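You operate a simulated robot arm through the tools that you are given. There is no shell and no other tool.

You are at the controls of a simulated robot arm. One attempt, no reset.

TASK
Clamp the teal block and pin it: blue pin in hole D, silver pin in hole R.
Fine: in the vise, clamped before pinning; leave the other blocks and pins. Set down upright: what you pick out.

Only the result counts: the job must be done as asked and must still hold three seconds after the hand-in. Knocking over, shifting, dropping, spilling or breaking anything else fails it.

THE ROBOT
A 7-joint arm with a three-finger gripper, fixed in place. Base frame: the origin is on the floor under the middle of its stand, x ahead of it, y to its left, z up. Units: mm, degrees, N and s.
With the tool pointing down near the work surface it reaches from about 480 to 940 mm from the base axis. Its first joint turns from -166.0 to 166.0 degrees. Payload 2.69 kg.
The TCP is the grasp point between the finger pads, 29 mm short of the fingertips. In the tool frame z runs along the fingers and y along their closing line. The gripper opens to 120 mm; its body begins 78 mm behind the TCP.
Orientation is told as [roll, pitch, yaw] about the base's x, y, z axes, in that order, counted from this pose: with the fingers straight down and closing along the base's y, the tool's x points along the base's -x, its y along +y and its z along -z.

THE INTERFACE
- The arm moves only by the tool drive_tool. Its argument "commands" is a list of rows, each an object (a shift or turn left out is 0, a gripper value left out holds the last) with "offset": the shift along the tool's x, y, z in units of 400 mm (1.0 is 400 mm), a list of three; "angular": the turn, a rotation vector about the tool's x, y, z in units of 90 degrees (1.0 is 90 degrees), a list of three; "grip": the opening, from 0 (shut) to 1 (fully open). In form: [{"offset": [tx, ty, tz], "angular": [ax, ay, az], "grip": grip}, ...]. A call has 1 to 20 rows; each row is the pose to reach, as a shift and turn from the pose commanded when the call began, along the tool's axes at that moment. A call with a number of a shift or a turn outside -1 to 1 is refused whole. A row lasts 0.2 s, in which the tool goes at most 50 mm and 8.6 degrees; a call with a longer step from one row to the next is refused whole, and so is a gripper value outside its range. Where a pose cannot be reached the arm comes as near as it can. A force on the tool above 90 N (or 10 N above the force at the start of the call, whichever is more), or a blocked arm, ends the call early, and 0.2 s more pass. Each finger travels about 40 mm/s and halts on what it meets, pressing with about 23 N; the grip force reading is that of the motor and also rises with nothing between the fingers. The clock runs only during rows and for 0.2 s after the last one: add rows that repeat a pose to give the fingers time. It gives the time, the measured TCP pose, the force on the tool (base axes), the opening and the grip force at its end, in the units of the frame above (readings bear some noise), with the torque about the TCP (base axes, N m) and any sound that the robot's microphone picked up.
- Cameras (640 x 400 px; columns grow to the right, rows downward): "scene" is fixed at [50.1, 650.4, 1592.4]; the picture's right is [-0.39, -0.92, 0.00], its down [-0.67, 0.29, -0.68] and it looks along [0.63, -0.27, -0.73] (base axes); focal length 373 px, centre (320, 200). "wrist" rides on the gripper at [63, 0, -104] in the tool frame; the picture's right is [0.01, 1.00, 0.00], its down [-0.83, 0.00, -0.56] and it looks along [-0.56, 0.00, 0.83] (tool axes); focal length 275 px, centre (320, 200). There is no depth. A picture from a camera that has moved, and an enlarged one, comes with that camera's place and axes in the base frame and with its lens.
- snapshot(camera): a new picture of that camera. The clock stands still meanwhile.
- slide_trunk(by): slides the trunk up (or, below 0, down) by that many mm; the arm rides with it, the base frame stays. It gives what a move gives, with no picture.
- inspect(camera, box): a new picture of the part [left, top, right, bottom] of that camera's present view, enlarged. The clock stands still meanwhile.
- hand_in(): hands the job in; it is judged then, once.

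Nothing tells you positions but the pictures and the camera data. Unless the task says otherwise, let go and move clear before handing in.

The tools are called after "Request:" by a JSON object that holds its "method" and its "body". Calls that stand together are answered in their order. drive_tool: Moves the arm, as the interface text tells. Its arguments: {"type":"object","properties":{"commands":{"type":"array"}},"required":["commands"]} The other tools are called the same way: slide_trunk (by) moves the trunk up or down; snapshot (camera) takes a picture; inspect (camera, box) takes an enlarged picture of a part of a camera's view; hand_in () hands the job in.

At the start:

```text
time: 0.0
position: [204.7, 275.9, 1054.8]
orientation: [0.1, 0.0, 0.0]
force: [0.4, 0.3, 0.3]
moment: [-0.04, 0.0, 0.01]
finger_gap: 120.0
gripper_force: 0.1
trunk travel left (down, up): [-575.0, 38.0]
```

scene: 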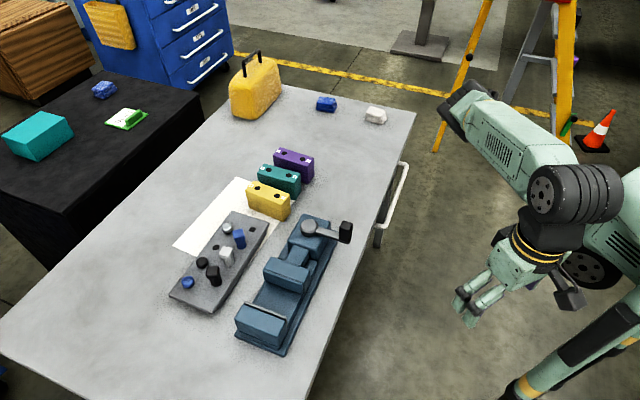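
wrist: 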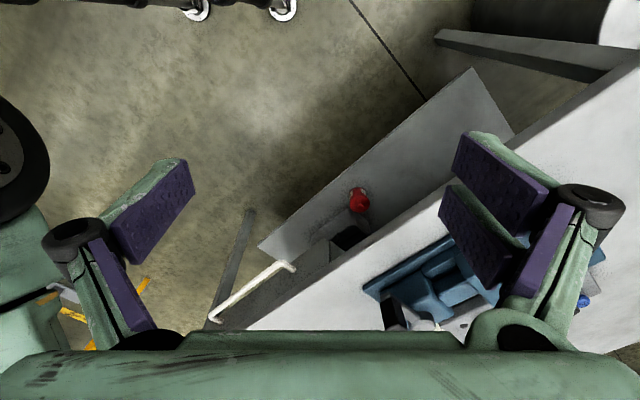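

I see a table with a vise, a pin tray, and three blocks (yellow, teal, purple). I will take enlarged pictures first to work out positions.

Request:
{"method": "inspect", "body": {"camera": "scene", "box": [160, 190, 280, 320]}}

Request:
{"method": "inspect", "body": {"camera": "scene", "box": [220, 130, 340, 230]}}

Request:
{"method": "inspect", "body": {"camera": "scene", "box": [220, 200, 370, 360]}}

```text
3.08 times, centred on (220, 255) of scene
camera zoom: at [50.1, 650.4, 1592.4], right [-0.39, -0.92, 0.0], down [-0.67, 0.29, -0.68], along [0.63, -0.27, -0.73], focal length 1148 px, centre (628, 31)
```

zoom: 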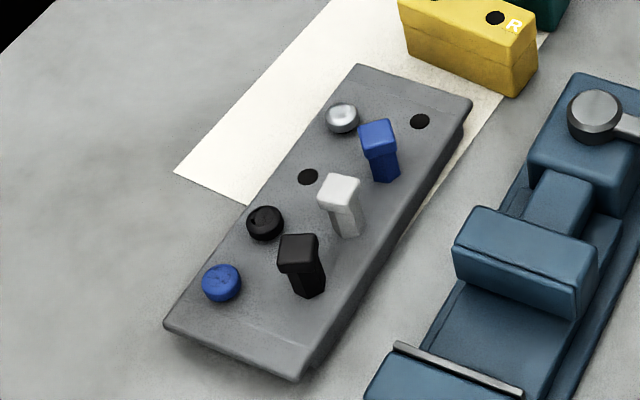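

```text
4.00 times, centred on (280, 180) of scene
camera zoom: at [50.1, 650.4, 1592.4], right [-0.39, -0.92, 0.0], down [-0.67, 0.29, -0.68], along [0.63, -0.27, -0.73], focal length 1492 px, centre (480, 280)
```

zoom: 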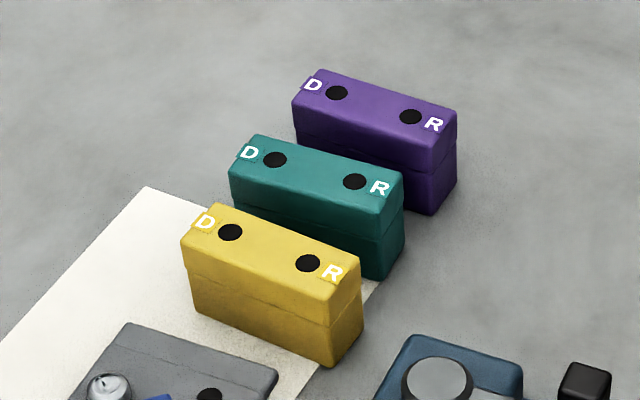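

```text
2.50 times, centred on (295, 280) of scene
camera zoom: at [50.1, 650.4, 1592.4], right [-0.39, -0.92, 0.0], down [-0.67, 0.29, -0.68], along [0.63, -0.27, -0.73], focal length 932 px, centre (382, 0)
```

zoom: 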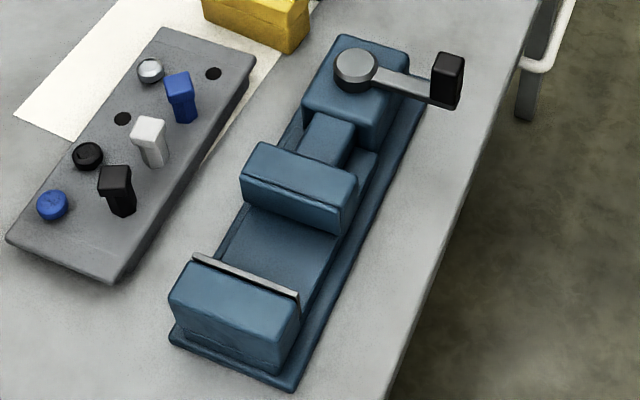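

The tray holds round-headed and square-headed pins, and the vise has a crank near me, with its knob at roughly [513, 388, 920]. I will raise the hand over the table's near side so the wrist camera can see it from a second viewpoint.

Request:
{"method": "drive_tool", "body": {"commands": [{"offset": [-0.07, 0.044, -0.034]}, {"offset": [-0.14, 0.088, -0.068]}, {"offset": [-0.21, 0.133, -0.102]}, {"offset": [-0.28, 0.177, -0.136]}, {"offset": [-0.35, 0.221, -0.17]}, {"offset": [-0.42, 0.266, -0.204]}, {"offset": [-0.4875, 0.31, -0.2375]}, {"offset": [-0.4875, 0.31, -0.2375]}]}}

Request:
{"method": "snapshot", "body": {"camera": "wrist"}}

Request:
{"method": "snapshot", "body": {"camera": "scene"}}

```text
time: 1.8
position: [401.4, 402.3, 1149.3]
orientation: [0.2, 0.0, -0.1]
force: [0.7, 0.9, -1.2]
moment: [-0.01, -0.04, 0.01]
finger_gap: 119.9
gripper_force: 0.1
trunk travel left (down, up): [-575.0, 38.0]
```

```text
taken
camera wrist: at [337.7, 401.4, 1252.6], right [-0.01, 1.0, 0.01], down [0.83, 0.0, 0.55], along [0.55, 0.01, -0.83], focal length 275 px, centre (320, 200)
```

wrist: 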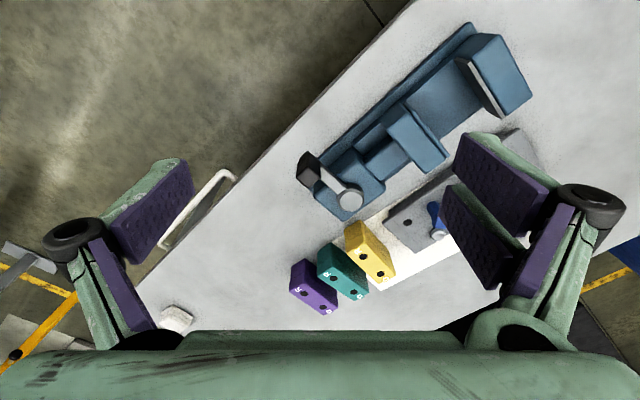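

```text
taken
```

scene: 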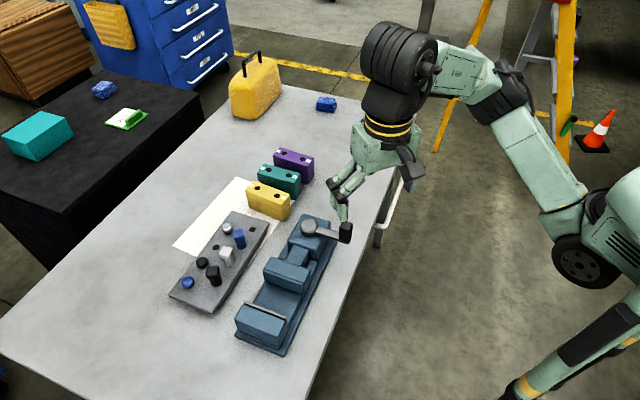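

The wrist view now shows the blocks, vise and part of the tray. I will enlarge parts of it to triangulate.

Request:
{"method": "inspect", "body": {"camera": "wrist", "box": [270, 180, 430, 320]}}

Request:
{"method": "inspect", "body": {"camera": "wrist", "box": [290, 20, 540, 230]}}

```text
2.86 times, centred on (350, 250) of wrist
camera zoom: at [337.7, 401.4, 1252.6], right [-0.01, 1.0, 0.01], down [0.83, 0.0, 0.55], along [0.55, 0.01, -0.83], focal length 786 px, centre (234, 57)
```

zoom: 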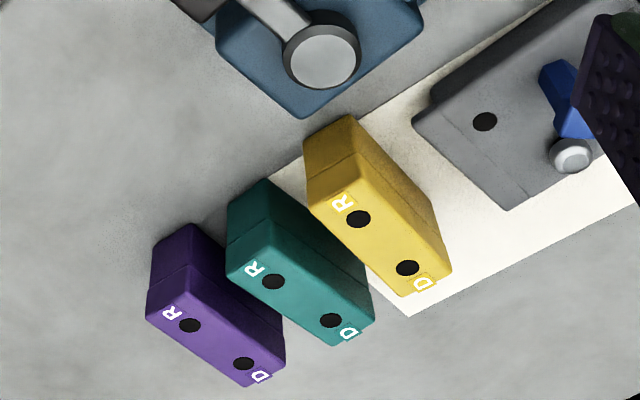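

```text
1.90 times, centred on (415, 125) of wrist
camera zoom: at [337.7, 401.4, 1252.6], right [-0.01, 1.0, 0.01], down [0.83, 0.0, 0.55], along [0.55, 0.01, -0.83], focal length 524 px, centre (139, 343)
```

zoom: 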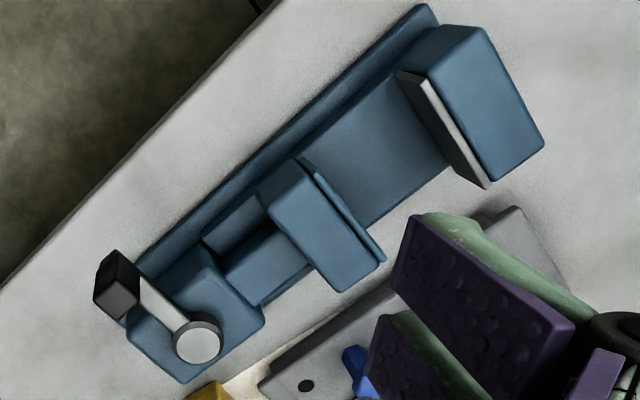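

From the two views, the teal block's hole R is near [771, 434], hole D is near [812, 478], and the block top is near z 888. The table is near z 825 and the crank hub near [577, 455, 893]. Next I'll move the wrist camera over the tray to study the pins.

Request:
{"method": "drive_tool", "body": {"commands": [{"offset": [-0.012, 0.1, 0]}, {"offset": [-0.024, 0.2, 0]}, {"offset": [-0.036, 0.3, 0]}, {"offset": [-0.048, 0.4, 0]}, {"offset": [-0.06, 0.5, 0.02]}, {"offset": [-0.07, 0.6, 0.05]}, {"offset": [-0.075, 0.66, 0.1]}, {"offset": [-0.075, 0.66, 0.1]}]}}

Request:
{"method": "snapshot", "body": {"camera": "wrist"}}

Request:
{"method": "snapshot", "body": {"camera": "scene"}}

```text
time: 3.6
position: [399.1, 612.8, 1105.4]
orientation: [-0.1, 0.0, 0.2]
force: [-0.1, 0.3, 0.9]
moment: [-0.02, -0.05, 0.01]
finger_gap: 119.8
gripper_force: 0.1
out of reach, approached as far as the arm can: row 1, 2, 3, 4, 5, 6, 7, 8
trunk travel left (down, up): [-575.0, 38.0]
```

```text
taken
camera wrist: at [335.4, 613.1, 1209.5], right [-0.01, 1.0, 0.0], down [0.83, 0.01, 0.56], along [0.56, 0.0, -0.83], focal length 275 px, centre (320, 200)
```

wrist: 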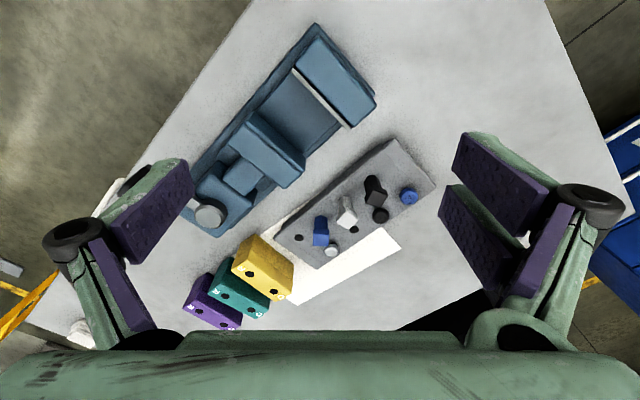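

```text
taken
```

scene: 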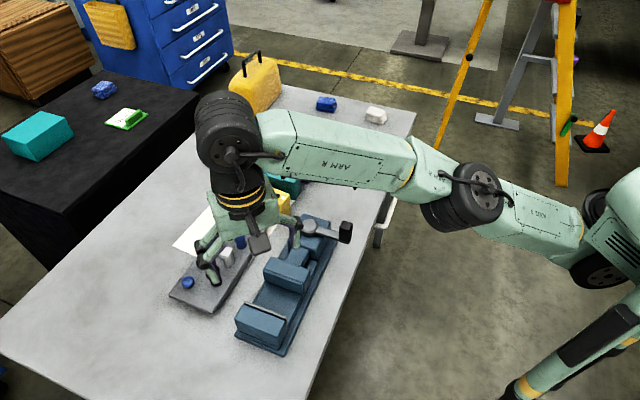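

The arm stopped slightly short, but the tray, vise and blocks are all in view. I will enlarge these areas.

Request:
{"method": "inspect", "body": {"camera": "wrist", "box": [270, 140, 440, 270]}}

Request:
{"method": "inspect", "body": {"camera": "wrist", "box": [180, 20, 400, 240]}}

Request:
{"method": "inspect", "body": {"camera": "wrist", "box": [180, 220, 310, 330]}}

```text
3.08 times, centred on (355, 205) of wrist
camera zoom: at [335.4, 613.1, 1209.5], right [-0.01, 1.0, 0.0], down [0.83, 0.01, 0.56], along [0.56, 0.0, -0.83], focal length 847 px, centre (212, 185)
```

zoom: 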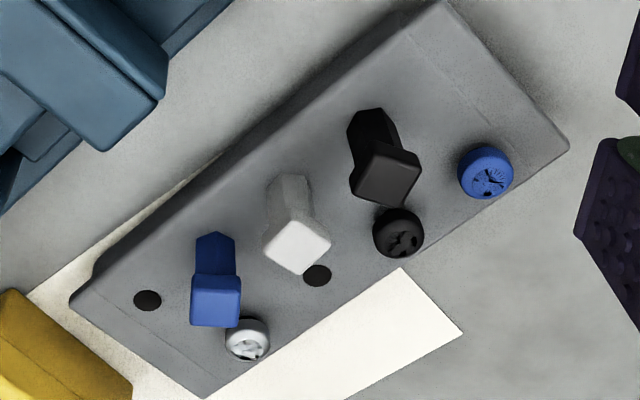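

```text
1.82 times, centred on (290, 130) of wrist
camera zoom: at [335.4, 613.1, 1209.5], right [-0.01, 1.0, 0.0], down [0.83, 0.01, 0.56], along [0.56, 0.0, -0.83], focal length 500 px, centre (374, 327)
```

zoom: 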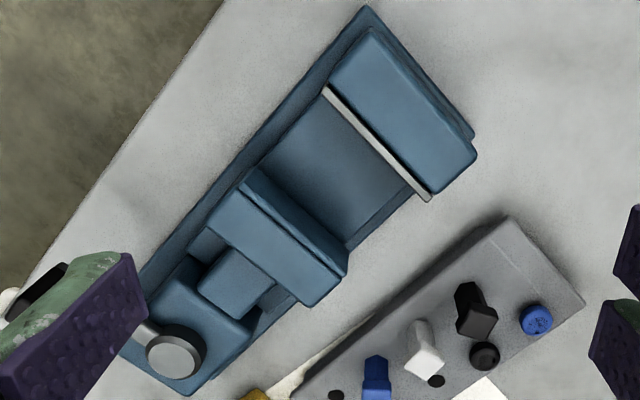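

```text
3.64 times, centred on (245, 275) of wrist
camera zoom: at [335.4, 613.1, 1209.5], right [-0.01, 1.0, 0.0], down [0.83, 0.01, 0.56], along [0.56, 0.0, -0.83], focal length 1001 px, centre (593, -73)
```

zoom: 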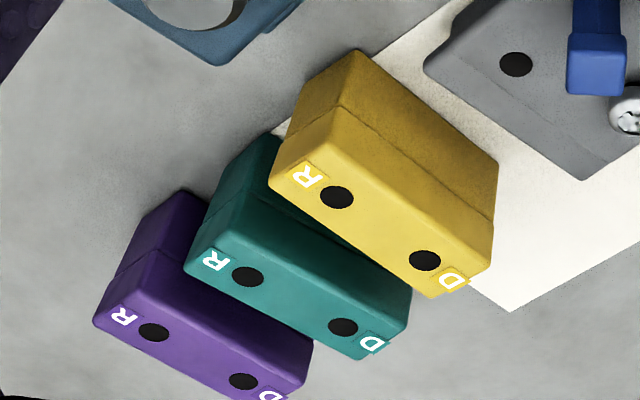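

The screws with cross recesses are not pins. The square-headed blue and silver ones beside the black one are the pins I need. The three blocks stand apart with roughly 35 to 45 mm gaps. Next I'll look at the vise from nearer with the tool yawed about 48 degrees, in line with the jaws.

Request:
{"method": "drive_tool", "body": {"commands": [{"offset": [0.026, -0.059, 0.0085], "angular": [0, 0, -0.076]}, {"offset": [0.052, -0.118, 0.017], "angular": [0, 0, -0.152]}, {"offset": [0.078, -0.177, 0.0255], "angular": [0, 0, -0.228]}, {"offset": [0.104, -0.236, 0.034], "angular": [0, 0, -0.305]}, {"offset": [0.13, -0.295, 0.0425], "angular": [0, 0, -0.381]}, {"offset": [0.156, -0.354, 0.051], "angular": [0, 0, -0.457]}, {"offset": [0.18, -0.412, 0.0595], "angular": [0, 0, -0.533]}, {"offset": [0.18, -0.412, 0.0595], "angular": [0, 0, -0.533]}, {"offset": [0.18, -0.412, 0.0595], "angular": [0, 0, -0.533]}]}}

Request:
{"method": "snapshot", "body": {"camera": "wrist"}}

```text
time: 5.6
position: [327.2, 445.9, 1084.5]
orientation: [0.1, 0.0, 48.0]
force: [0.7, -0.2, -0.2]
moment: [0.01, 0.02, 0.05]
finger_gap: 119.9
gripper_force: 0.0
trunk travel left (down, up): [-575.0, 38.0]
```

```text
taken
camera wrist: at [286.0, 400.1, 1186.7], right [-0.75, 0.67, 0.0], down [0.55, 0.62, 0.56], along [0.37, 0.41, -0.83], focal length 275 px, centre (320, 200)
```

wrist: 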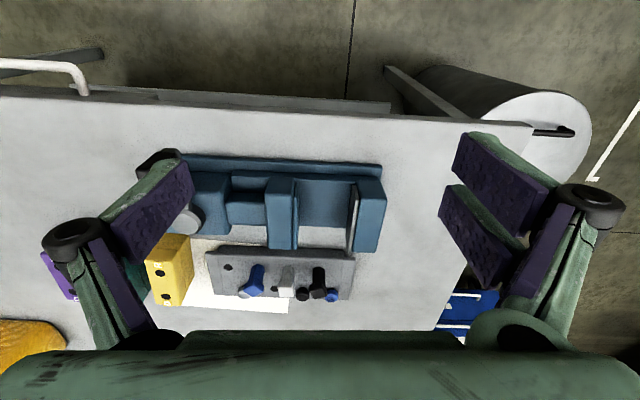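

The commanded pose follows the reached pose, which is good to know. The vise is nearly square with the view now, so I'll go closer and shift toward the crank side.

Request:
{"method": "drive_tool", "body": {"commands": [{"offset": [-0.033, -0.05, 0.04]}, {"offset": [-0.066, -0.1, 0.08]}, {"offset": [-0.1, -0.15, 0.12]}, {"offset": [-0.1, -0.15, 0.15]}, {"offset": [-0.1, -0.15, 0.15]}]}}

Request:
{"method": "snapshot", "body": {"camera": "wrist"}}

Request:
{"method": "inspect", "body": {"camera": "wrist", "box": [180, 100, 430, 300]}}

```text
time: 6.8
position: [400.9, 436.6, 1022.3]
orientation: [0.0, 0.1, 48.0]
force: [-0.1, 0.0, -0.5]
moment: [0.03, 0.0, 0.0]
finger_gap: 119.9
gripper_force: 0.0
trunk travel left (down, up): [-575.0, 38.0]
```

```text
taken
camera wrist: at [357.6, 390.2, 1126.5], right [-0.75, 0.67, 0.0], down [0.55, 0.62, 0.56], along [0.37, 0.41, -0.83], focal length 275 px, centre (320, 200)
```

wrist: 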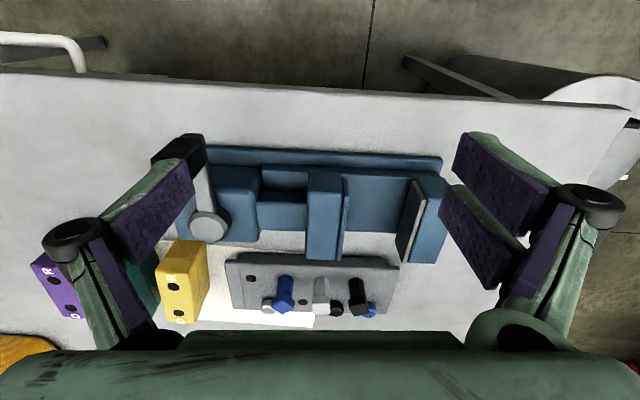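

```text
2.00 times, centred on (305, 200) of wrist
camera zoom: at [357.6, 390.2, 1126.5], right [-0.75, 0.67, 0.0], down [0.55, 0.62, 0.56], along [0.37, 0.41, -0.83], focal length 551 px, centre (350, 200)
```

zoom: 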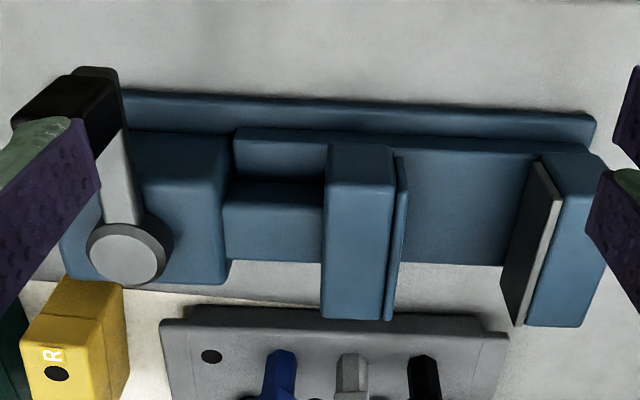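

The vise axis matches a yaw of about 48 degrees. The jaw gap is about 80 mm, centred near [438, 577], with the hub near [578, 454]. Before going down I'll close the gripper part way in free air to see how the fingers meet.

Request:
{"method": "drive_tool", "body": {"commands": [{"grip": 0.15}, {"grip": 0.15}, {"grip": 0.15}, {"grip": 0.15}, {"grip": 0.15}, {"grip": 0.15}, {"grip": 0.15}, {"grip": 0.15}]}}

Request:
{"method": "snapshot", "body": {"camera": "wrist"}}

Request:
{"method": "inspect", "body": {"camera": "wrist", "box": [80, 80, 430, 300]}}

Request:
{"method": "snapshot", "body": {"camera": "scene"}}

```text
time: 8.6
position: [399.5, 436.8, 1024.6]
orientation: [0.0, 0.0, 48.0]
force: [0.0, 0.3, 0.0]
moment: [0.01, 0.0, 0.0]
finger_gap: 17.9
gripper_force: 0.1
trunk travel left (down, up): [-575.0, 38.0]
```

```text
taken
camera wrist: at [357.6, 390.2, 1126.7], right [-0.75, 0.67, 0.0], down [0.55, 0.62, 0.56], along [0.37, 0.41, -0.83], focal length 275 px, centre (320, 200)
```

wrist: 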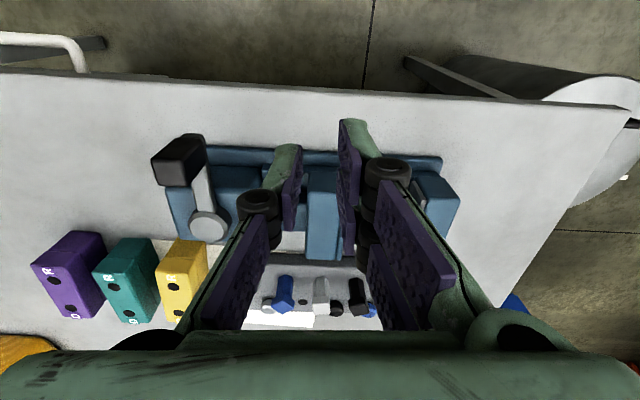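

```text
1.82 times, centred on (255, 190) of wrist
camera zoom: at [357.6, 390.2, 1126.7], right [-0.75, 0.67, 0.0], down [0.55, 0.62, 0.56], along [0.37, 0.41, -0.83], focal length 500 px, centre (438, 218)
```

zoom: 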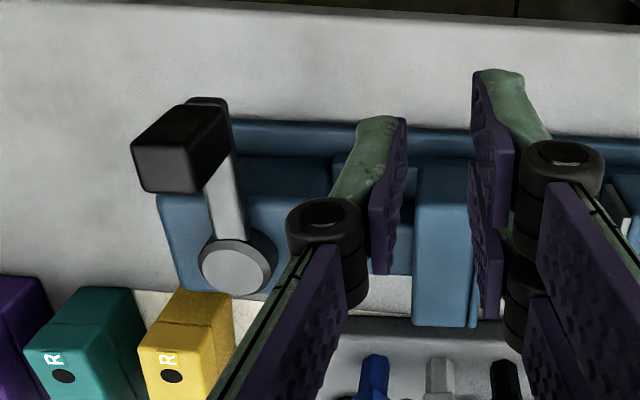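

```text
taken
```

scene: 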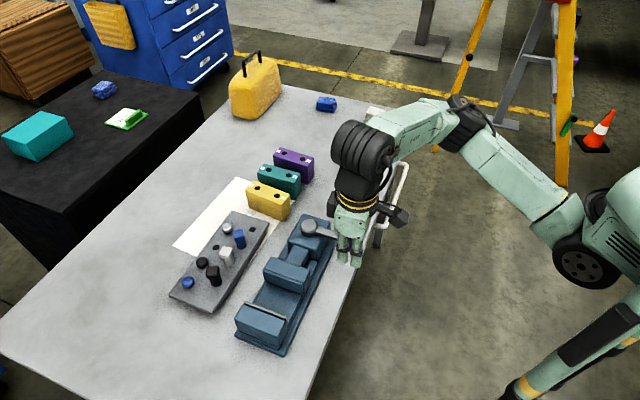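

The fingers close like a parallel jaw, one finger facing two adjacent ones, with tips about 29 mm beyond the TCP. The blocks are unobstructed in this view, so I will enlarge them and the vise.

Request:
{"method": "inspect", "body": {"camera": "wrist", "box": [20, 220, 220, 340]}}

Request:
{"method": "inspect", "body": {"camera": "scene", "box": [225, 190, 345, 355]}}

Request:
{"method": "inspect", "body": {"camera": "scene", "box": [240, 140, 320, 225]}}

```text
3.20 times, centred on (120, 280) of wrist
camera zoom: at [357.6, 390.2, 1126.7], right [-0.75, 0.67, 0.0], down [0.55, 0.62, 0.56], along [0.37, 0.41, -0.83], focal length 881 px, centre (960, -56)
```

zoom: 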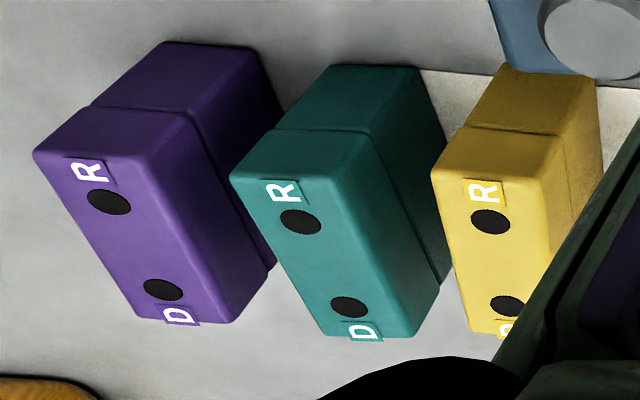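

```text
2.42 times, centred on (285, 272) of scene
camera zoom: at [50.1, 650.4, 1592.4], right [-0.39, -0.92, 0.0], down [-0.67, 0.29, -0.68], along [0.63, -0.27, -0.73], focal length 904 px, centre (405, 24)
```

zoom: 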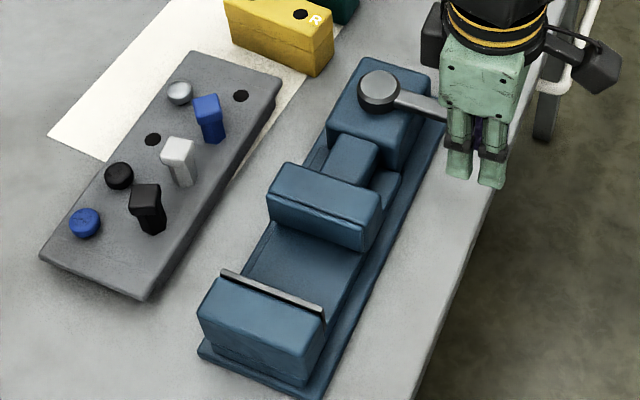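

```text
4.71 times, centred on (280, 182) of scene
camera zoom: at [50.1, 650.4, 1592.4], right [-0.39, -0.92, 0.0], down [-0.67, 0.29, -0.68], along [0.63, -0.27, -0.73], focal length 1755 px, centre (508, 282)
```

zoom: 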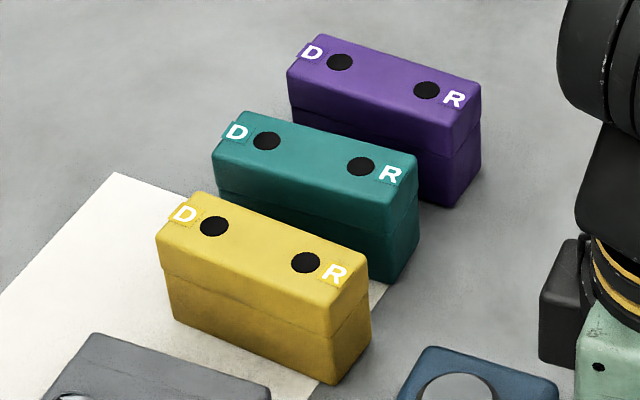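

Teal block: about 110 × 40 × 65 mm, centred near [798, 456] with its long axis at about 45.5 degrees and gaps of about 37 mm on each side. I'll move above it high up, with the fingers opened to 64 mm, and check its pose from overhead.

Request:
{"method": "drive_tool", "body": {"commands": [{"offset": [-0.0586, -0.0592, 0.007], "angular": [0, 0, 0.0025], "grip": 0.53}, {"offset": [-0.117, -0.118, 0.014], "angular": [0, 0, 0.005], "grip": 0.53}, {"offset": [-0.1757, -0.1775, 0.021], "angular": [0, 0, 0.0075], "grip": 0.53}, {"offset": [-0.234, -0.2366, 0.028], "angular": [0, 0, 0.01], "grip": 0.53}, {"offset": [-0.293, -0.2958, 0.034], "angular": [0, 0, 0.0125], "grip": 0.53}, {"offset": [-0.3515, -0.355, 0.041], "angular": [0, 0, 0.015], "grip": 0.53}, {"offset": [-0.41, -0.414, 0.048], "angular": [0, 0, 0.0175], "grip": 0.53}, {"offset": [-0.4687, -0.4732, 0.055], "angular": [0, 0, 0.02], "grip": 0.53}, {"offset": [-0.527, -0.532, 0.062], "angular": [0, 0, 0.0225], "grip": 0.53}, {"offset": [-0.586, -0.5915, 0.069], "angular": [0, 0, 0.025], "grip": 0.53}, {"offset": [-0.6444, -0.6507, 0.076], "angular": [0, 0, 0.0278], "grip": 0.53}, {"offset": [-0.703, -0.7098, 0.0825], "angular": [0, 0, 0.0278], "grip": 0.53}, {"offset": [-0.703, -0.7098, 0.0825], "angular": [0, 0, 0.0278], "grip": 0.53}]}}

Request:
{"method": "snapshot", "body": {"camera": "wrist"}}

Request:
{"method": "snapshot", "body": {"camera": "scene"}}

```text
time: 11.4
position: [744.6, 444.5, 987.2]
orientation: [0.0, -0.1, 45.4]
force: [0.4, 0.5, 0.3]
moment: [0.0, 0.01, -0.01]
finger_gap: 63.7
gripper_force: 0.1
out of reach, approached as far as the arm can: row 11, 12, 13
trunk travel left (down, up): [-575.0, 38.0]
```

```text
taken
camera wrist: at [700.8, 400.1, 1091.6], right [-0.72, 0.7, 0.0], down [0.58, 0.59, 0.56], along [0.39, 0.4, -0.83], focal length 275 px, centre (320, 200)
```

wrist: 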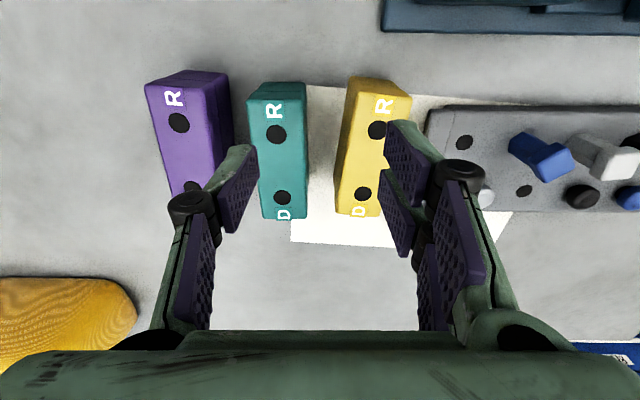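

```text
taken
```

scene: 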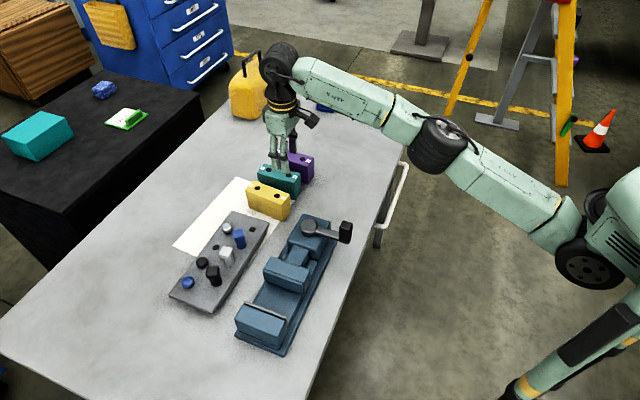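

The arm ran out of reach at this height, at 867 mm from its axis. Raising the trunk will gain some reach. First I'll enlarge this view to fix the block's pose.

Request:
{"method": "inspect", "body": {"camera": "wrist", "box": [140, 60, 420, 235]}}

Request:
{"method": "slide_trunk", "body": {"by": 38}}

```text
2.29 times, centred on (280, 148) of wrist
camera zoom: at [700.8, 400.1, 1091.6], right [-0.72, 0.7, 0.0], down [0.58, 0.59, 0.56], along [0.39, 0.4, -0.83], focal length 629 px, centre (411, 320)
```

zoom: 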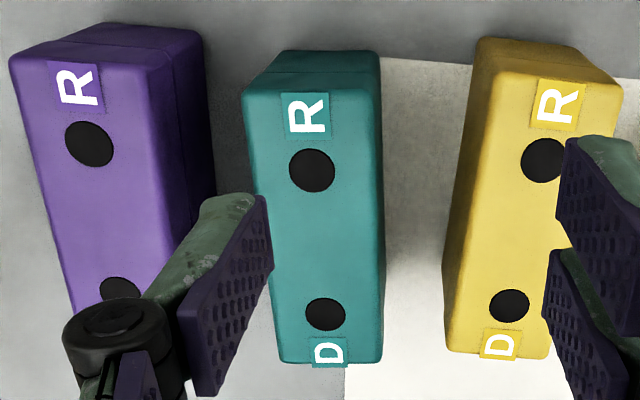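

```text
time: 12.2
position: [743.8, 444.5, 1025.9]
orientation: [-0.1, 0.0, 45.4]
force: [0.1, -0.4, -0.1]
moment: [-0.02, 0.02, -0.01]
finger_gap: 63.5
gripper_force: 0.0
trunk travel left (down, up): [-613.0, 0.0]
```

The block's hole line is parallel to the tool at yaw 45.4. Its centre is 47 mm ahead of the tool and 34.6 mm to the right, near [802, 455], with the top at z 881. I'll go to just above it at z 925 and check.

Request:
{"method": "drive_tool", "body": {"commands": [{"offset": [-0.0235, -0.0173, 0.05]}, {"offset": [-0.047, -0.0346, 0.1]}, {"offset": [-0.0705, -0.052, 0.15]}, {"offset": [-0.094, -0.0693, 0.2]}, {"offset": [-0.1175, -0.0866, 0.245]}, {"offset": [-0.1175, -0.0866, 0.251]}, {"offset": [-0.1175, -0.0866, 0.251]}]}}

Request:
{"method": "snapshot", "body": {"camera": "wrist"}}

Request:
{"method": "inspect", "body": {"camera": "scene", "box": [220, 90, 340, 220]}}

```text
time: 13.8
position: [776.9, 432.6, 946.3]
orientation: [0.0, -0.3, 45.4]
force: [-0.3, -0.2, -0.2]
moment: [0.02, 0.03, -0.02]
finger_gap: 63.6
gripper_force: 0.1
out of reach, approached as far as the arm can: row 1, 2, 3, 4, 5, 6, 7
trunk travel left (down, up): [-613.0, 0.0]
```

```text
taken
camera wrist: at [732.9, 387.4, 1051.0], right [-0.71, 0.7, 0.0], down [0.58, 0.59, 0.56], along [0.39, 0.4, -0.83], focal length 275 px, centre (320, 200)
```

wrist: 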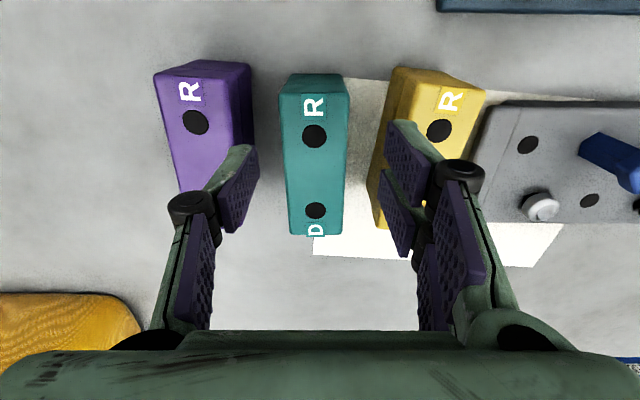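

```text
3.08 times, centred on (280, 155) of scene
camera zoom: at [50.1, 650.4, 1592.4], right [-0.39, -0.92, 0.0], down [-0.67, 0.29, -0.68], along [0.63, -0.27, -0.73], focal length 1148 px, centre (443, 338)
```

zoom: 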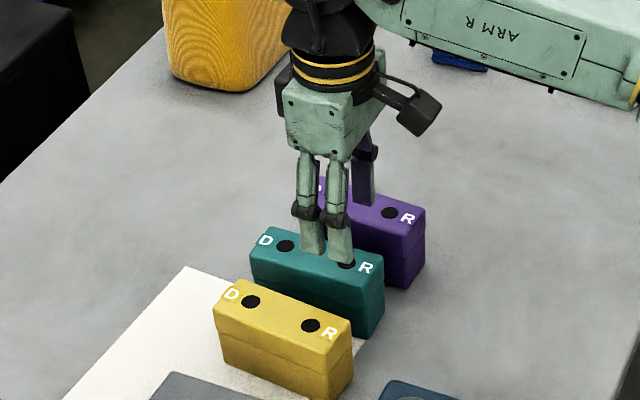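

The arm is now 31 mm short of the block centre at z 946. I'll go lower first, with the tips still clear of the block tops, and then press outward to learn where the reach ends.

Request:
{"method": "drive_tool", "body": {"commands": [{"offset": [0, -0.005, 0.05]}, {"offset": [-0.02, -0.0096, 0.06]}, {"offset": [-0.04, -0.0096, 0.065]}, {"offset": [-0.06, -0.0096, 0.07]}, {"offset": [-0.078, -0.0096, 0.075]}, {"offset": [-0.078, -0.0096, 0.075]}, {"offset": [-0.078, -0.0096, 0.075]}]}}

Request:
{"method": "snapshot", "body": {"camera": "wrist"}}

```text
time: 15.4
position: [782.7, 433.1, 919.3]
orientation: [-0.1, -0.2, 45.4]
force: [0.8, 0.1, -0.5]
moment: [-0.03, 0.01, 0.02]
finger_gap: 63.6
gripper_force: 0.1
out of reach, approached as far as the arm can: row 2, 3, 4, 5, 6, 7
trunk travel left (down, up): [-613.0, 0.0]
```

```text
taken
camera wrist: at [738.0, 388.2, 1022.7], right [-0.71, 0.7, 0.0], down [0.58, 0.59, 0.56], along [0.39, 0.4, -0.83], focal length 275 px, centre (320, 200)
```

wrist: 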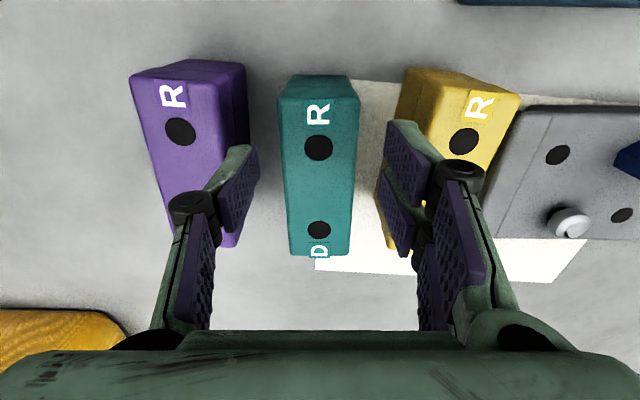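

The vertical tool tops out at about 895 mm here, 27 mm short of the block centre. Tilting about the closing axis keeps the pads flat against the block's sides, so I'll tilt the fingers outward by 10 degrees to reach it.

Request:
{"method": "drive_tool", "body": {"commands": [{"offset": [0, 0, -0.02], "angular": [0, -0.04, 0]}, {"offset": [-0.02, -0.003, -0.02], "angular": [0, -0.08, 0]}, {"offset": [-0.045, -0.003, -0.02], "angular": [0, -0.111, 0]}, {"offset": [-0.0668, -0.003, -0.02], "angular": [0, -0.111, 0]}, {"offset": [-0.0668, -0.003, -0.02], "angular": [0, -0.111, 0]}, {"offset": [-0.0668, -0.003, -0.02], "angular": [0, -0.111, 0]}]}}

Request:
{"method": "snapshot", "body": {"camera": "wrist"}}

Request:
{"method": "inspect", "body": {"camera": "scene", "box": [220, 90, 340, 220]}}

```text
time: 16.8
position: [802.5, 450.5, 927.3]
orientation: [0.0, -10.2, 45.6]
force: [-0.7, -0.5, 0.0]
moment: [0.0, -0.01, 0.04]
finger_gap: 63.4
gripper_force: 0.0
trunk travel left (down, up): [-613.0, 0.0]
```

```text
taken
camera wrist: at [745.5, 394.0, 1018.4], right [-0.72, 0.7, 0.0], down [0.5, 0.52, 0.69], along [0.48, 0.5, -0.72], focal length 275 px, centre (320, 200)
```

wrist: 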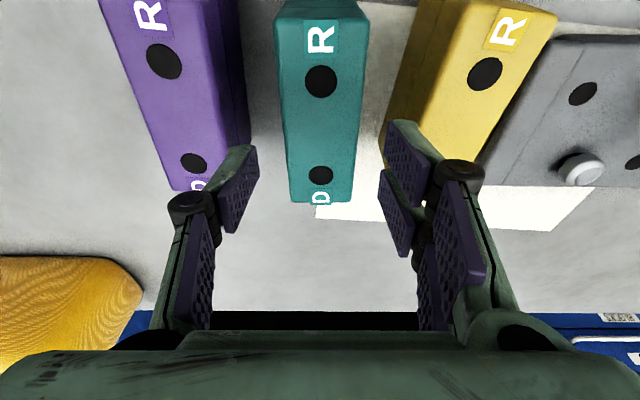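

```text
3.08 times, centred on (280, 155) of scene
camera zoom: at [50.1, 650.4, 1592.4], right [-0.39, -0.92, 0.0], down [-0.67, 0.29, -0.68], along [0.63, -0.27, -0.73], focal length 1148 px, centre (443, 338)
```

zoom: 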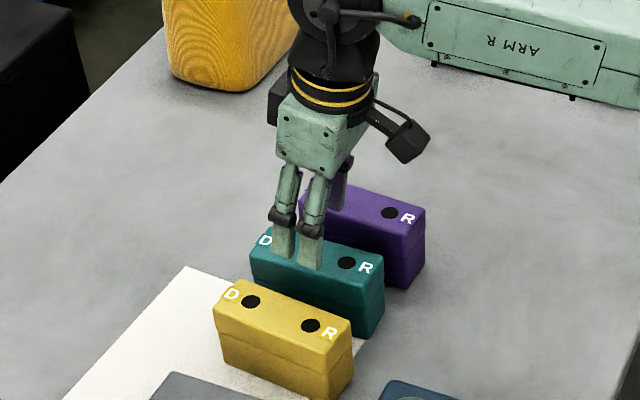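

The tilt worked: the tool is centred over the block to within 2 mm and its yaw matches. I'll lower it straight down until the TCP is at the block's top edge height, so the tips reach 29 mm down the sides.

Request:
{"method": "drive_tool", "body": {"commands": [{"offset": [0.004, 0.001, 0.029]}, {"offset": [0.008, 0.001, 0.058]}, {"offset": [0.012, 0.001, 0.087]}, {"offset": [0.0165, 0.001, 0.1165]}, {"offset": [0.0165, 0.001, 0.1165]}]}}

Request:
{"method": "snapshot", "body": {"camera": "wrist"}}

Request:
{"method": "inspect", "body": {"camera": "scene", "box": [220, 90, 340, 220]}}

```text
time: 18.0
position: [802.5, 452.6, 880.3]
orientation: [0.0, -10.0, 45.5]
force: [0.8, 0.0, 0.5]
moment: [-0.02, -0.03, 0.0]
finger_gap: 63.5
gripper_force: 0.0
trunk travel left (down, up): [-613.0, 0.0]
```

```text
taken
camera wrist: at [746.7, 396.0, 971.2], right [-0.72, 0.7, 0.0], down [0.5, 0.52, 0.69], along [0.48, 0.5, -0.72], focal length 275 px, centre (320, 200)
```

wrist: 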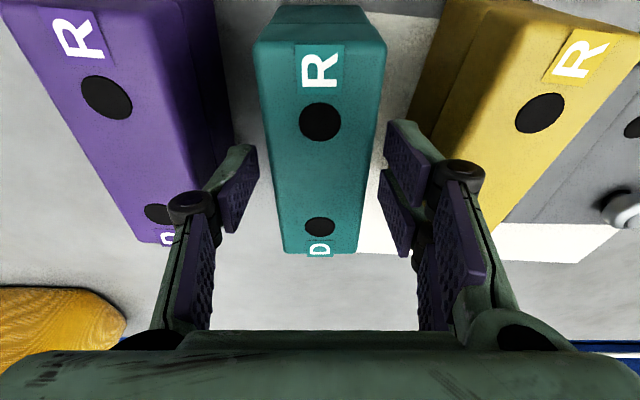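

```text
3.08 times, centred on (280, 155) of scene
camera zoom: at [50.1, 650.4, 1592.4], right [-0.39, -0.92, 0.0], down [-0.67, 0.29, -0.68], along [0.63, -0.27, -0.73], focal length 1148 px, centre (443, 338)
```

zoom: 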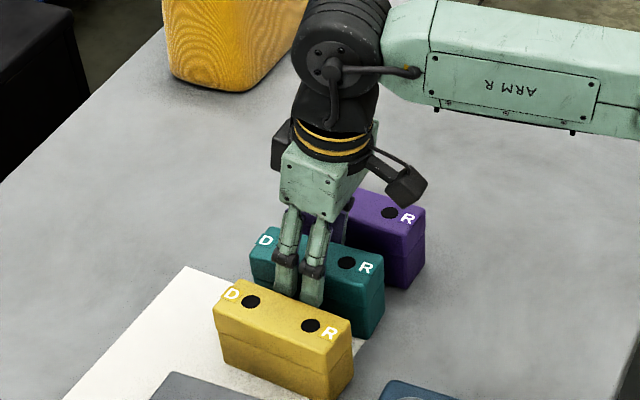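

The fingers sit in both gaps with clearance, and the block top reads about z 878. I'll go 3 mm lower and close on the block.

Request:
{"method": "drive_tool", "body": {"commands": [{"offset": [0.0013, 0, 0.0075], "grip": 0.53}, {"offset": [0.0013, 0, 0.0075], "grip": 0.4}, {"offset": [0.0013, 0, 0.0075], "grip": 0.2}, {"offset": [0.0013, 0, 0.0075], "grip": 0.2}, {"offset": [0.0013, 0, 0.0075], "grip": 0.2}, {"offset": [0.0013, 0, 0.0075], "grip": 0.2}, {"offset": [0.0013, 0, 0.0075], "grip": 0.2}, {"offset": [0.0013, 0, 0.0075], "grip": 0.2}]}}

Request:
{"method": "snapshot", "body": {"camera": "wrist"}}

```text
time: 19.8
position: [803.3, 453.5, 877.2]
orientation: [0.0, -10.1, 45.5]
force: [0.1, -0.2, 0.2]
moment: [-0.09, -0.07, 0.09]
finger_gap: 45.8
gripper_force: 22.8
trunk travel left (down, up): [-613.0, 0.0]
```

```text
taken
camera wrist: at [746.5, 396.0, 968.5], right [-0.72, 0.7, 0.0], down [0.5, 0.52, 0.69], along [0.48, 0.5, -0.72], focal length 275 px, centre (320, 200)
```

wrist: 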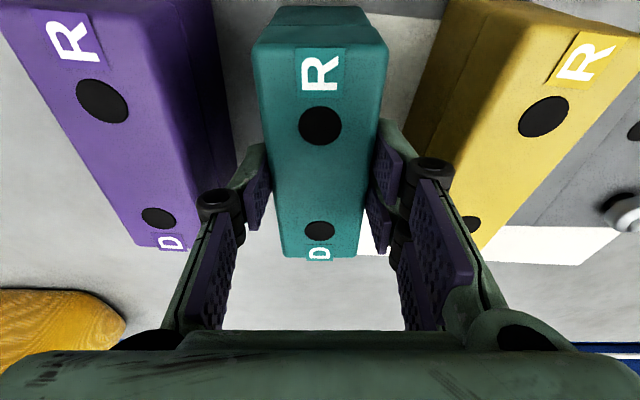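

The grip holds at 45.8 mm. I'll lift 48 mm straight up and check that the block came along without slipping.

Request:
{"method": "drive_tool", "body": {"commands": [{"offset": [-0.0043, 0, -0.0246]}, {"offset": [-0.0086, 0, -0.0492]}, {"offset": [-0.013, 0, -0.0739]}, {"offset": [-0.0174, 0, -0.0985]}, {"offset": [-0.0208, 0, -0.118]}, {"offset": [-0.0208, 0, -0.118]}]}}

Request:
{"method": "snapshot", "body": {"camera": "wrist"}}

Request:
{"method": "snapshot", "body": {"camera": "scene"}}

```text
time: 21.2
position: [802.9, 452.6, 925.2]
orientation: [0.1, -10.1, 45.6]
force: [0.1, -0.1, -3.5]
moment: [-0.01, 0.02, 0.0]
finger_gap: 46.1
gripper_force: 23.0
trunk travel left (down, up): [-613.0, 0.0]
```

```text
taken
camera wrist: at [746.7, 396.1, 1016.0], right [-0.72, 0.7, 0.0], down [0.5, 0.52, 0.69], along [0.48, 0.5, -0.72], focal length 275 px, centre (320, 200)
```

wrist: 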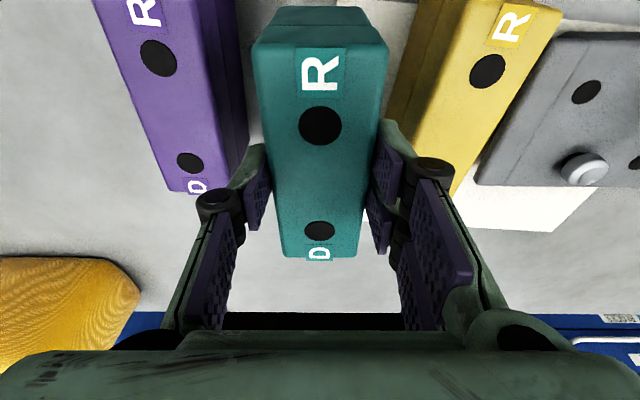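

```text
taken
```

scene: 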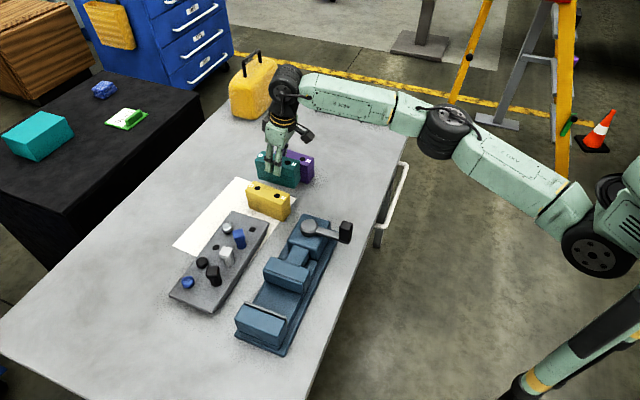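

The block is held firmly (3.5 N) and hasn't moved in the hand. I'll pull it back along its own length while rising, then carry it over the vise at z 1030, clear of the crank knob.

Request:
{"method": "drive_tool", "body": {"commands": [{"offset": [0.0375, 0, -0.051]}, {"offset": [0.075, 0, -0.102]}, {"offset": [0.1127, 0, -0.153]}, {"offset": [0.15, 0, -0.204]}, {"offset": [0.1878, 0, -0.255]}, {"offset": [0.2253, 0, -0.3063]}, {"offset": [0.237, 0.0723, -0.3084]}, {"offset": [0.2487, 0.1446, -0.3104]}, {"offset": [0.2604, 0.2169, -0.3125]}, {"offset": [0.2721, 0.2892, -0.3145]}, {"offset": [0.2838, 0.3615, -0.3166]}, {"offset": [0.2955, 0.4338, -0.3187]}, {"offset": [0.3072, 0.506, -0.3207]}, {"offset": [0.3189, 0.5783, -0.3228]}, {"offset": [0.3306, 0.6506, -0.3248]}, {"offset": [0.3423, 0.7229, -0.3269]}, {"offset": [0.354, 0.7952, -0.329]}, {"offset": [0.3657, 0.8675, -0.331]}, {"offset": [0.3657, 0.8675, -0.331]}]}}

Request:
{"method": "snapshot", "body": {"camera": "wrist"}}

Request:
{"method": "snapshot", "body": {"camera": "scene"}}

```text
time: 25.2
position: [438.5, 576.6, 1030.0]
orientation: [-0.1, -10.1, 45.3]
force: [0.3, 0.1, -3.3]
moment: [0.01, 0.02, -0.01]
finger_gap: 45.9
gripper_force: 23.2
trunk travel left (down, up): [-613.0, 0.0]
```

```text
taken
camera wrist: at [382.0, 520.0, 1121.1], right [-0.72, 0.7, 0.0], down [0.5, 0.52, 0.69], along [0.48, 0.5, -0.72], focal length 275 px, centre (320, 200)
```

wrist: 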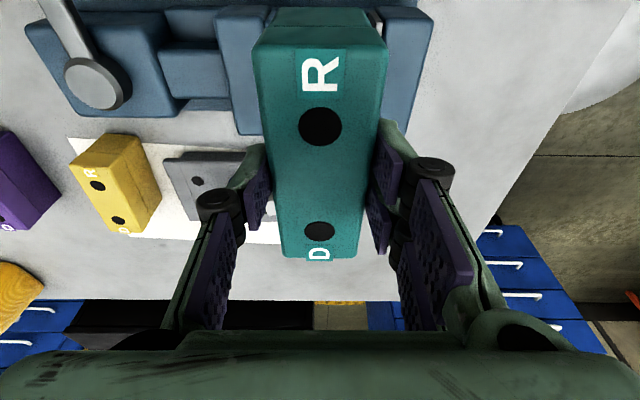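

```text
taken
```

scene: 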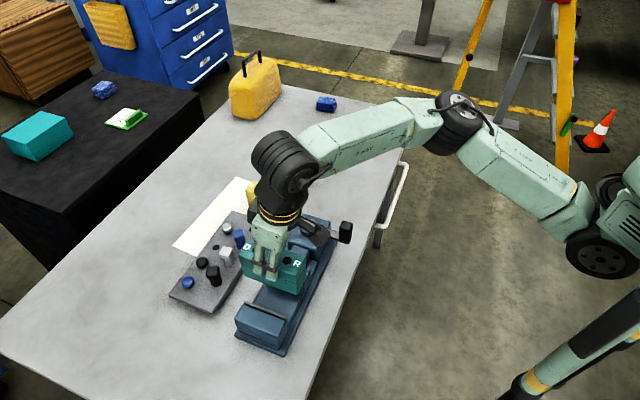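

The block is above the vise now. I'll enlarge both views to refine the jaw positions.

Request:
{"method": "inspect", "body": {"camera": "wrist", "box": [20, 0, 440, 150]}}

Request:
{"method": "inspect", "body": {"camera": "scene", "box": [220, 200, 350, 360]}}

```text
1.52 times, centred on (230, 75) of wrist
camera zoom: at [382.0, 520.0, 1121.1], right [-0.72, 0.7, 0.0], down [0.5, 0.52, 0.69], along [0.48, 0.5, -0.72], focal length 420 px, centre (457, 390)
```

zoom: 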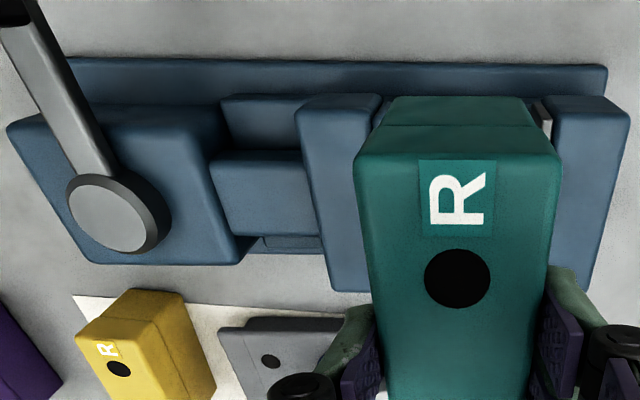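

```text
2.50 times, centred on (285, 280) of scene
camera zoom: at [50.1, 650.4, 1592.4], right [-0.39, -0.92, 0.0], down [-0.67, 0.29, -0.68], along [0.63, -0.27, -0.73], focal length 932 px, centre (408, 0)
```

zoom: 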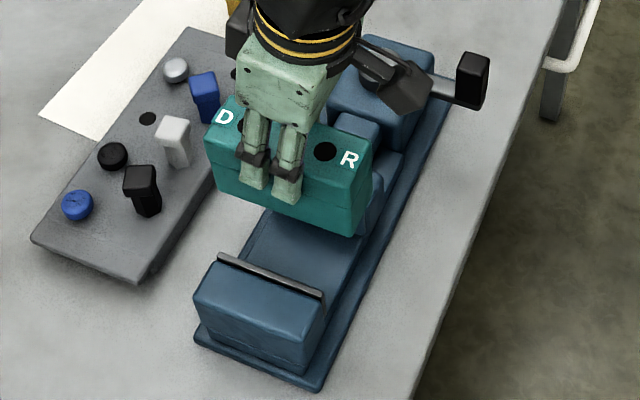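

The vise is aligned with yaw 45.5: hub and jaw centre line at H≈729, gap about 78 mm, jaw tops near z 891, and the bed possibly as low as z 835. The fingers may be too thick to fit inside the gap beside the block, so I'll measure them.

Request:
{"method": "inspect", "body": {"camera": "wrist", "box": [180, 90, 280, 270]}}

Request:
{"method": "inspect", "body": {"camera": "wrist", "box": [350, 90, 470, 270]}}

Request:
{"method": "inspect", "body": {"camera": "scene", "box": [235, 200, 315, 300]}}

```text
2.22 times, centred on (230, 180) of wrist
camera zoom: at [382.0, 520.0, 1121.1], right [-0.72, 0.7, 0.0], down [0.5, 0.52, 0.69], along [0.48, 0.5, -0.72], focal length 612 px, centre (520, 244)
```

zoom: 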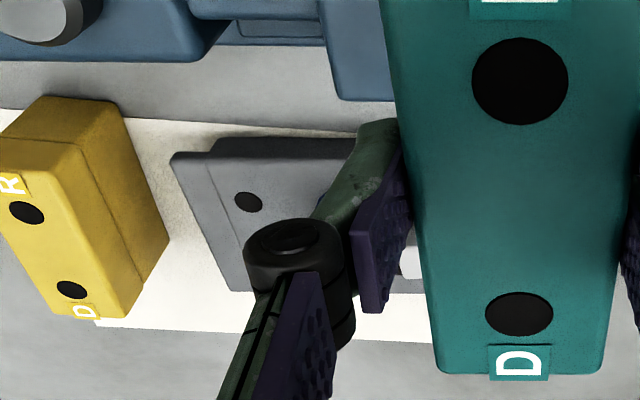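

```text
2.22 times, centred on (410, 180) of wrist
camera zoom: at [382.0, 520.0, 1121.1], right [-0.72, 0.7, 0.0], down [0.5, 0.52, 0.69], along [0.48, 0.5, -0.72], focal length 612 px, centre (120, 244)
```

zoom: 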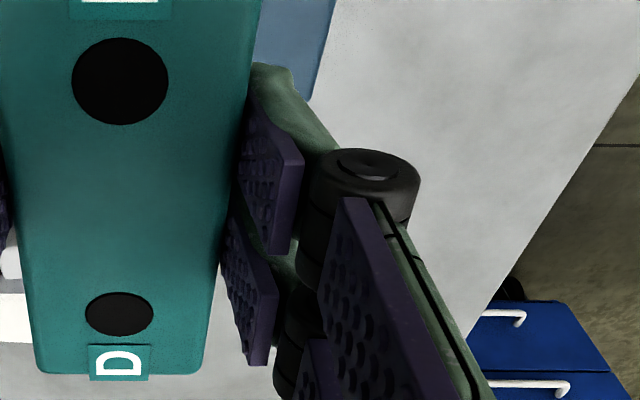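

```text
4.00 times, centred on (275, 250) of scene
camera zoom: at [50.1, 650.4, 1592.4], right [-0.39, -0.92, 0.0], down [-0.67, 0.29, -0.68], along [0.63, -0.27, -0.73], focal length 1492 px, centre (500, 0)
```

zoom: 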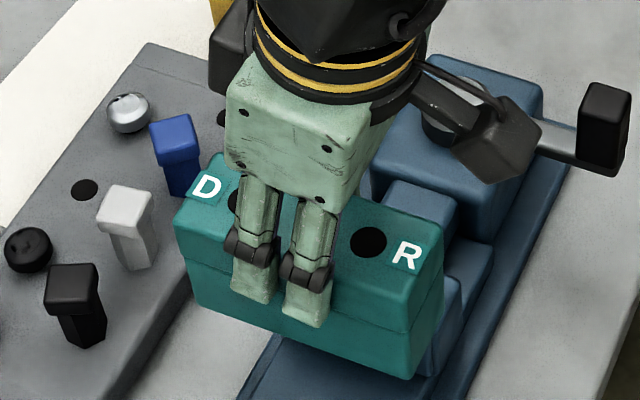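

The fingers are too thick to fit inside the jaw gap at this grip depth. I'll set the block down on the free table area at the same H (around [690, 345]) and regrip it by its top 12 mm with a vertical tool. First I'll carry it there and stop 50 mm above the table.

Request:
{"method": "drive_tool", "body": {"commands": [{"offset": [-0.002, -0.0712, 0.0004]}, {"offset": [-0.004, -0.1425, 0.0007]}, {"offset": [-0.006, -0.2137, 0.001]}, {"offset": [-0.008, -0.285, 0.0014]}, {"offset": [-0.01, -0.3562, 0.0018]}, {"offset": [-0.0123, -0.4275, 0.0021]}, {"offset": [-0.0143, -0.4987, 0.0025]}, {"offset": [-0.0164, -0.57, 0.0029]}, {"offset": [-0.0184, -0.6412, 0.0032]}, {"offset": [-0.0205, -0.7125, 0.0036]}, {"offset": [-0.0225, -0.7837, 0.004]}, {"offset": [-0.0246, -0.855, 0.0043]}, {"offset": [-0.0138, -0.855, 0.066]}, {"offset": [-0.0029, -0.855, 0.1275]}, {"offset": [0.008, -0.855, 0.189]}, {"offset": [0.0188, -0.855, 0.2506]}, {"offset": [0.0188, -0.855, 0.2506]}]}}

Request:
{"method": "snapshot", "body": {"camera": "wrist"}}

Request:
{"method": "snapshot", "body": {"camera": "scene"}}

```text
time: 28.8
position: [688.8, 343.7, 929.7]
orientation: [0.0, -10.2, 45.3]
force: [-0.2, 0.0, -4.0]
moment: [0.02, 0.0, 0.0]
finger_gap: 45.6
gripper_force: 23.3
trunk travel left (down, up): [-613.0, 0.0]
```

```text
taken
camera wrist: at [632.9, 287.5, 1020.1], right [-0.72, 0.7, 0.0], down [0.5, 0.52, 0.69], along [0.48, 0.5, -0.72], focal length 275 px, centre (320, 200)
```

wrist: 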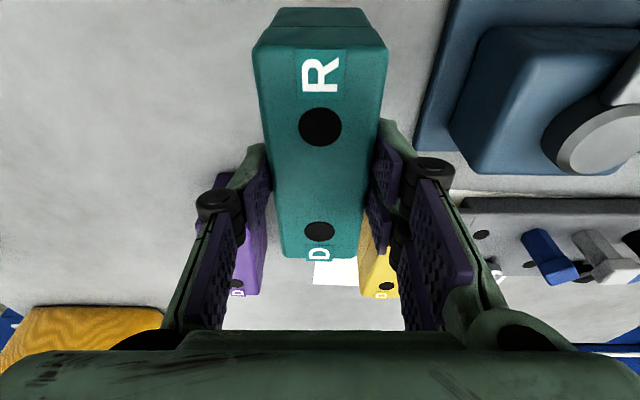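

```text
taken
```

scene: 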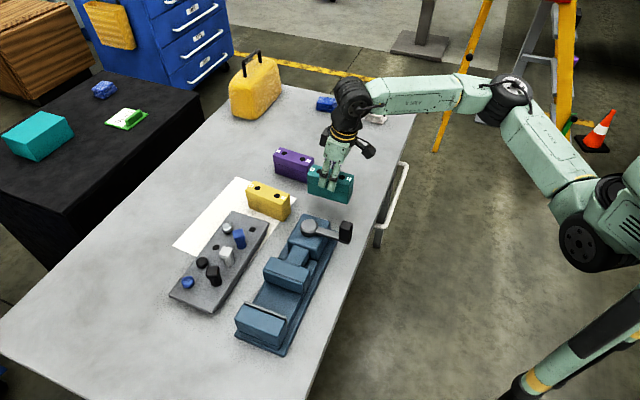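

The spot is clear. I'll lower the block close to the table and then feel for contact in small steps.

Request:
{"method": "drive_tool", "body": {"commands": [{"offset": [0.0053, 0, 0.03]}, {"offset": [0.0106, 0, 0.06]}, {"offset": [0.016, 0, 0.09]}, {"offset": [0.0213, 0, 0.1207]}, {"offset": [0.0213, 0, 0.1207]}]}}

Request:
{"method": "drive_tool", "body": {"commands": [{"offset": [0.0004, 0, 0.0025]}, {"offset": [0.0009, 0, 0.005]}, {"offset": [0.0009, 0, 0.005]}]}}

```text
time: 30.0
position: [690.1, 344.6, 881.3]
orientation: [0.0, -10.0, 45.3]
force: [0.0, 0.2, -4.5]
moment: [0.0, 0.0, -0.01]
finger_gap: 45.7
gripper_force: 23.0
trunk travel left (down, up): [-613.0, 0.0]
```

```text
time: 30.8
position: [689.0, 345.0, 879.9]
orientation: [-0.1, -10.1, 45.5]
force: [0.8, 0.3, -4.1]
moment: [-0.03, 0.02, -0.02]
finger_gap: 45.8
gripper_force: 22.7
trunk travel left (down, up): [-613.0, 0.0]
```

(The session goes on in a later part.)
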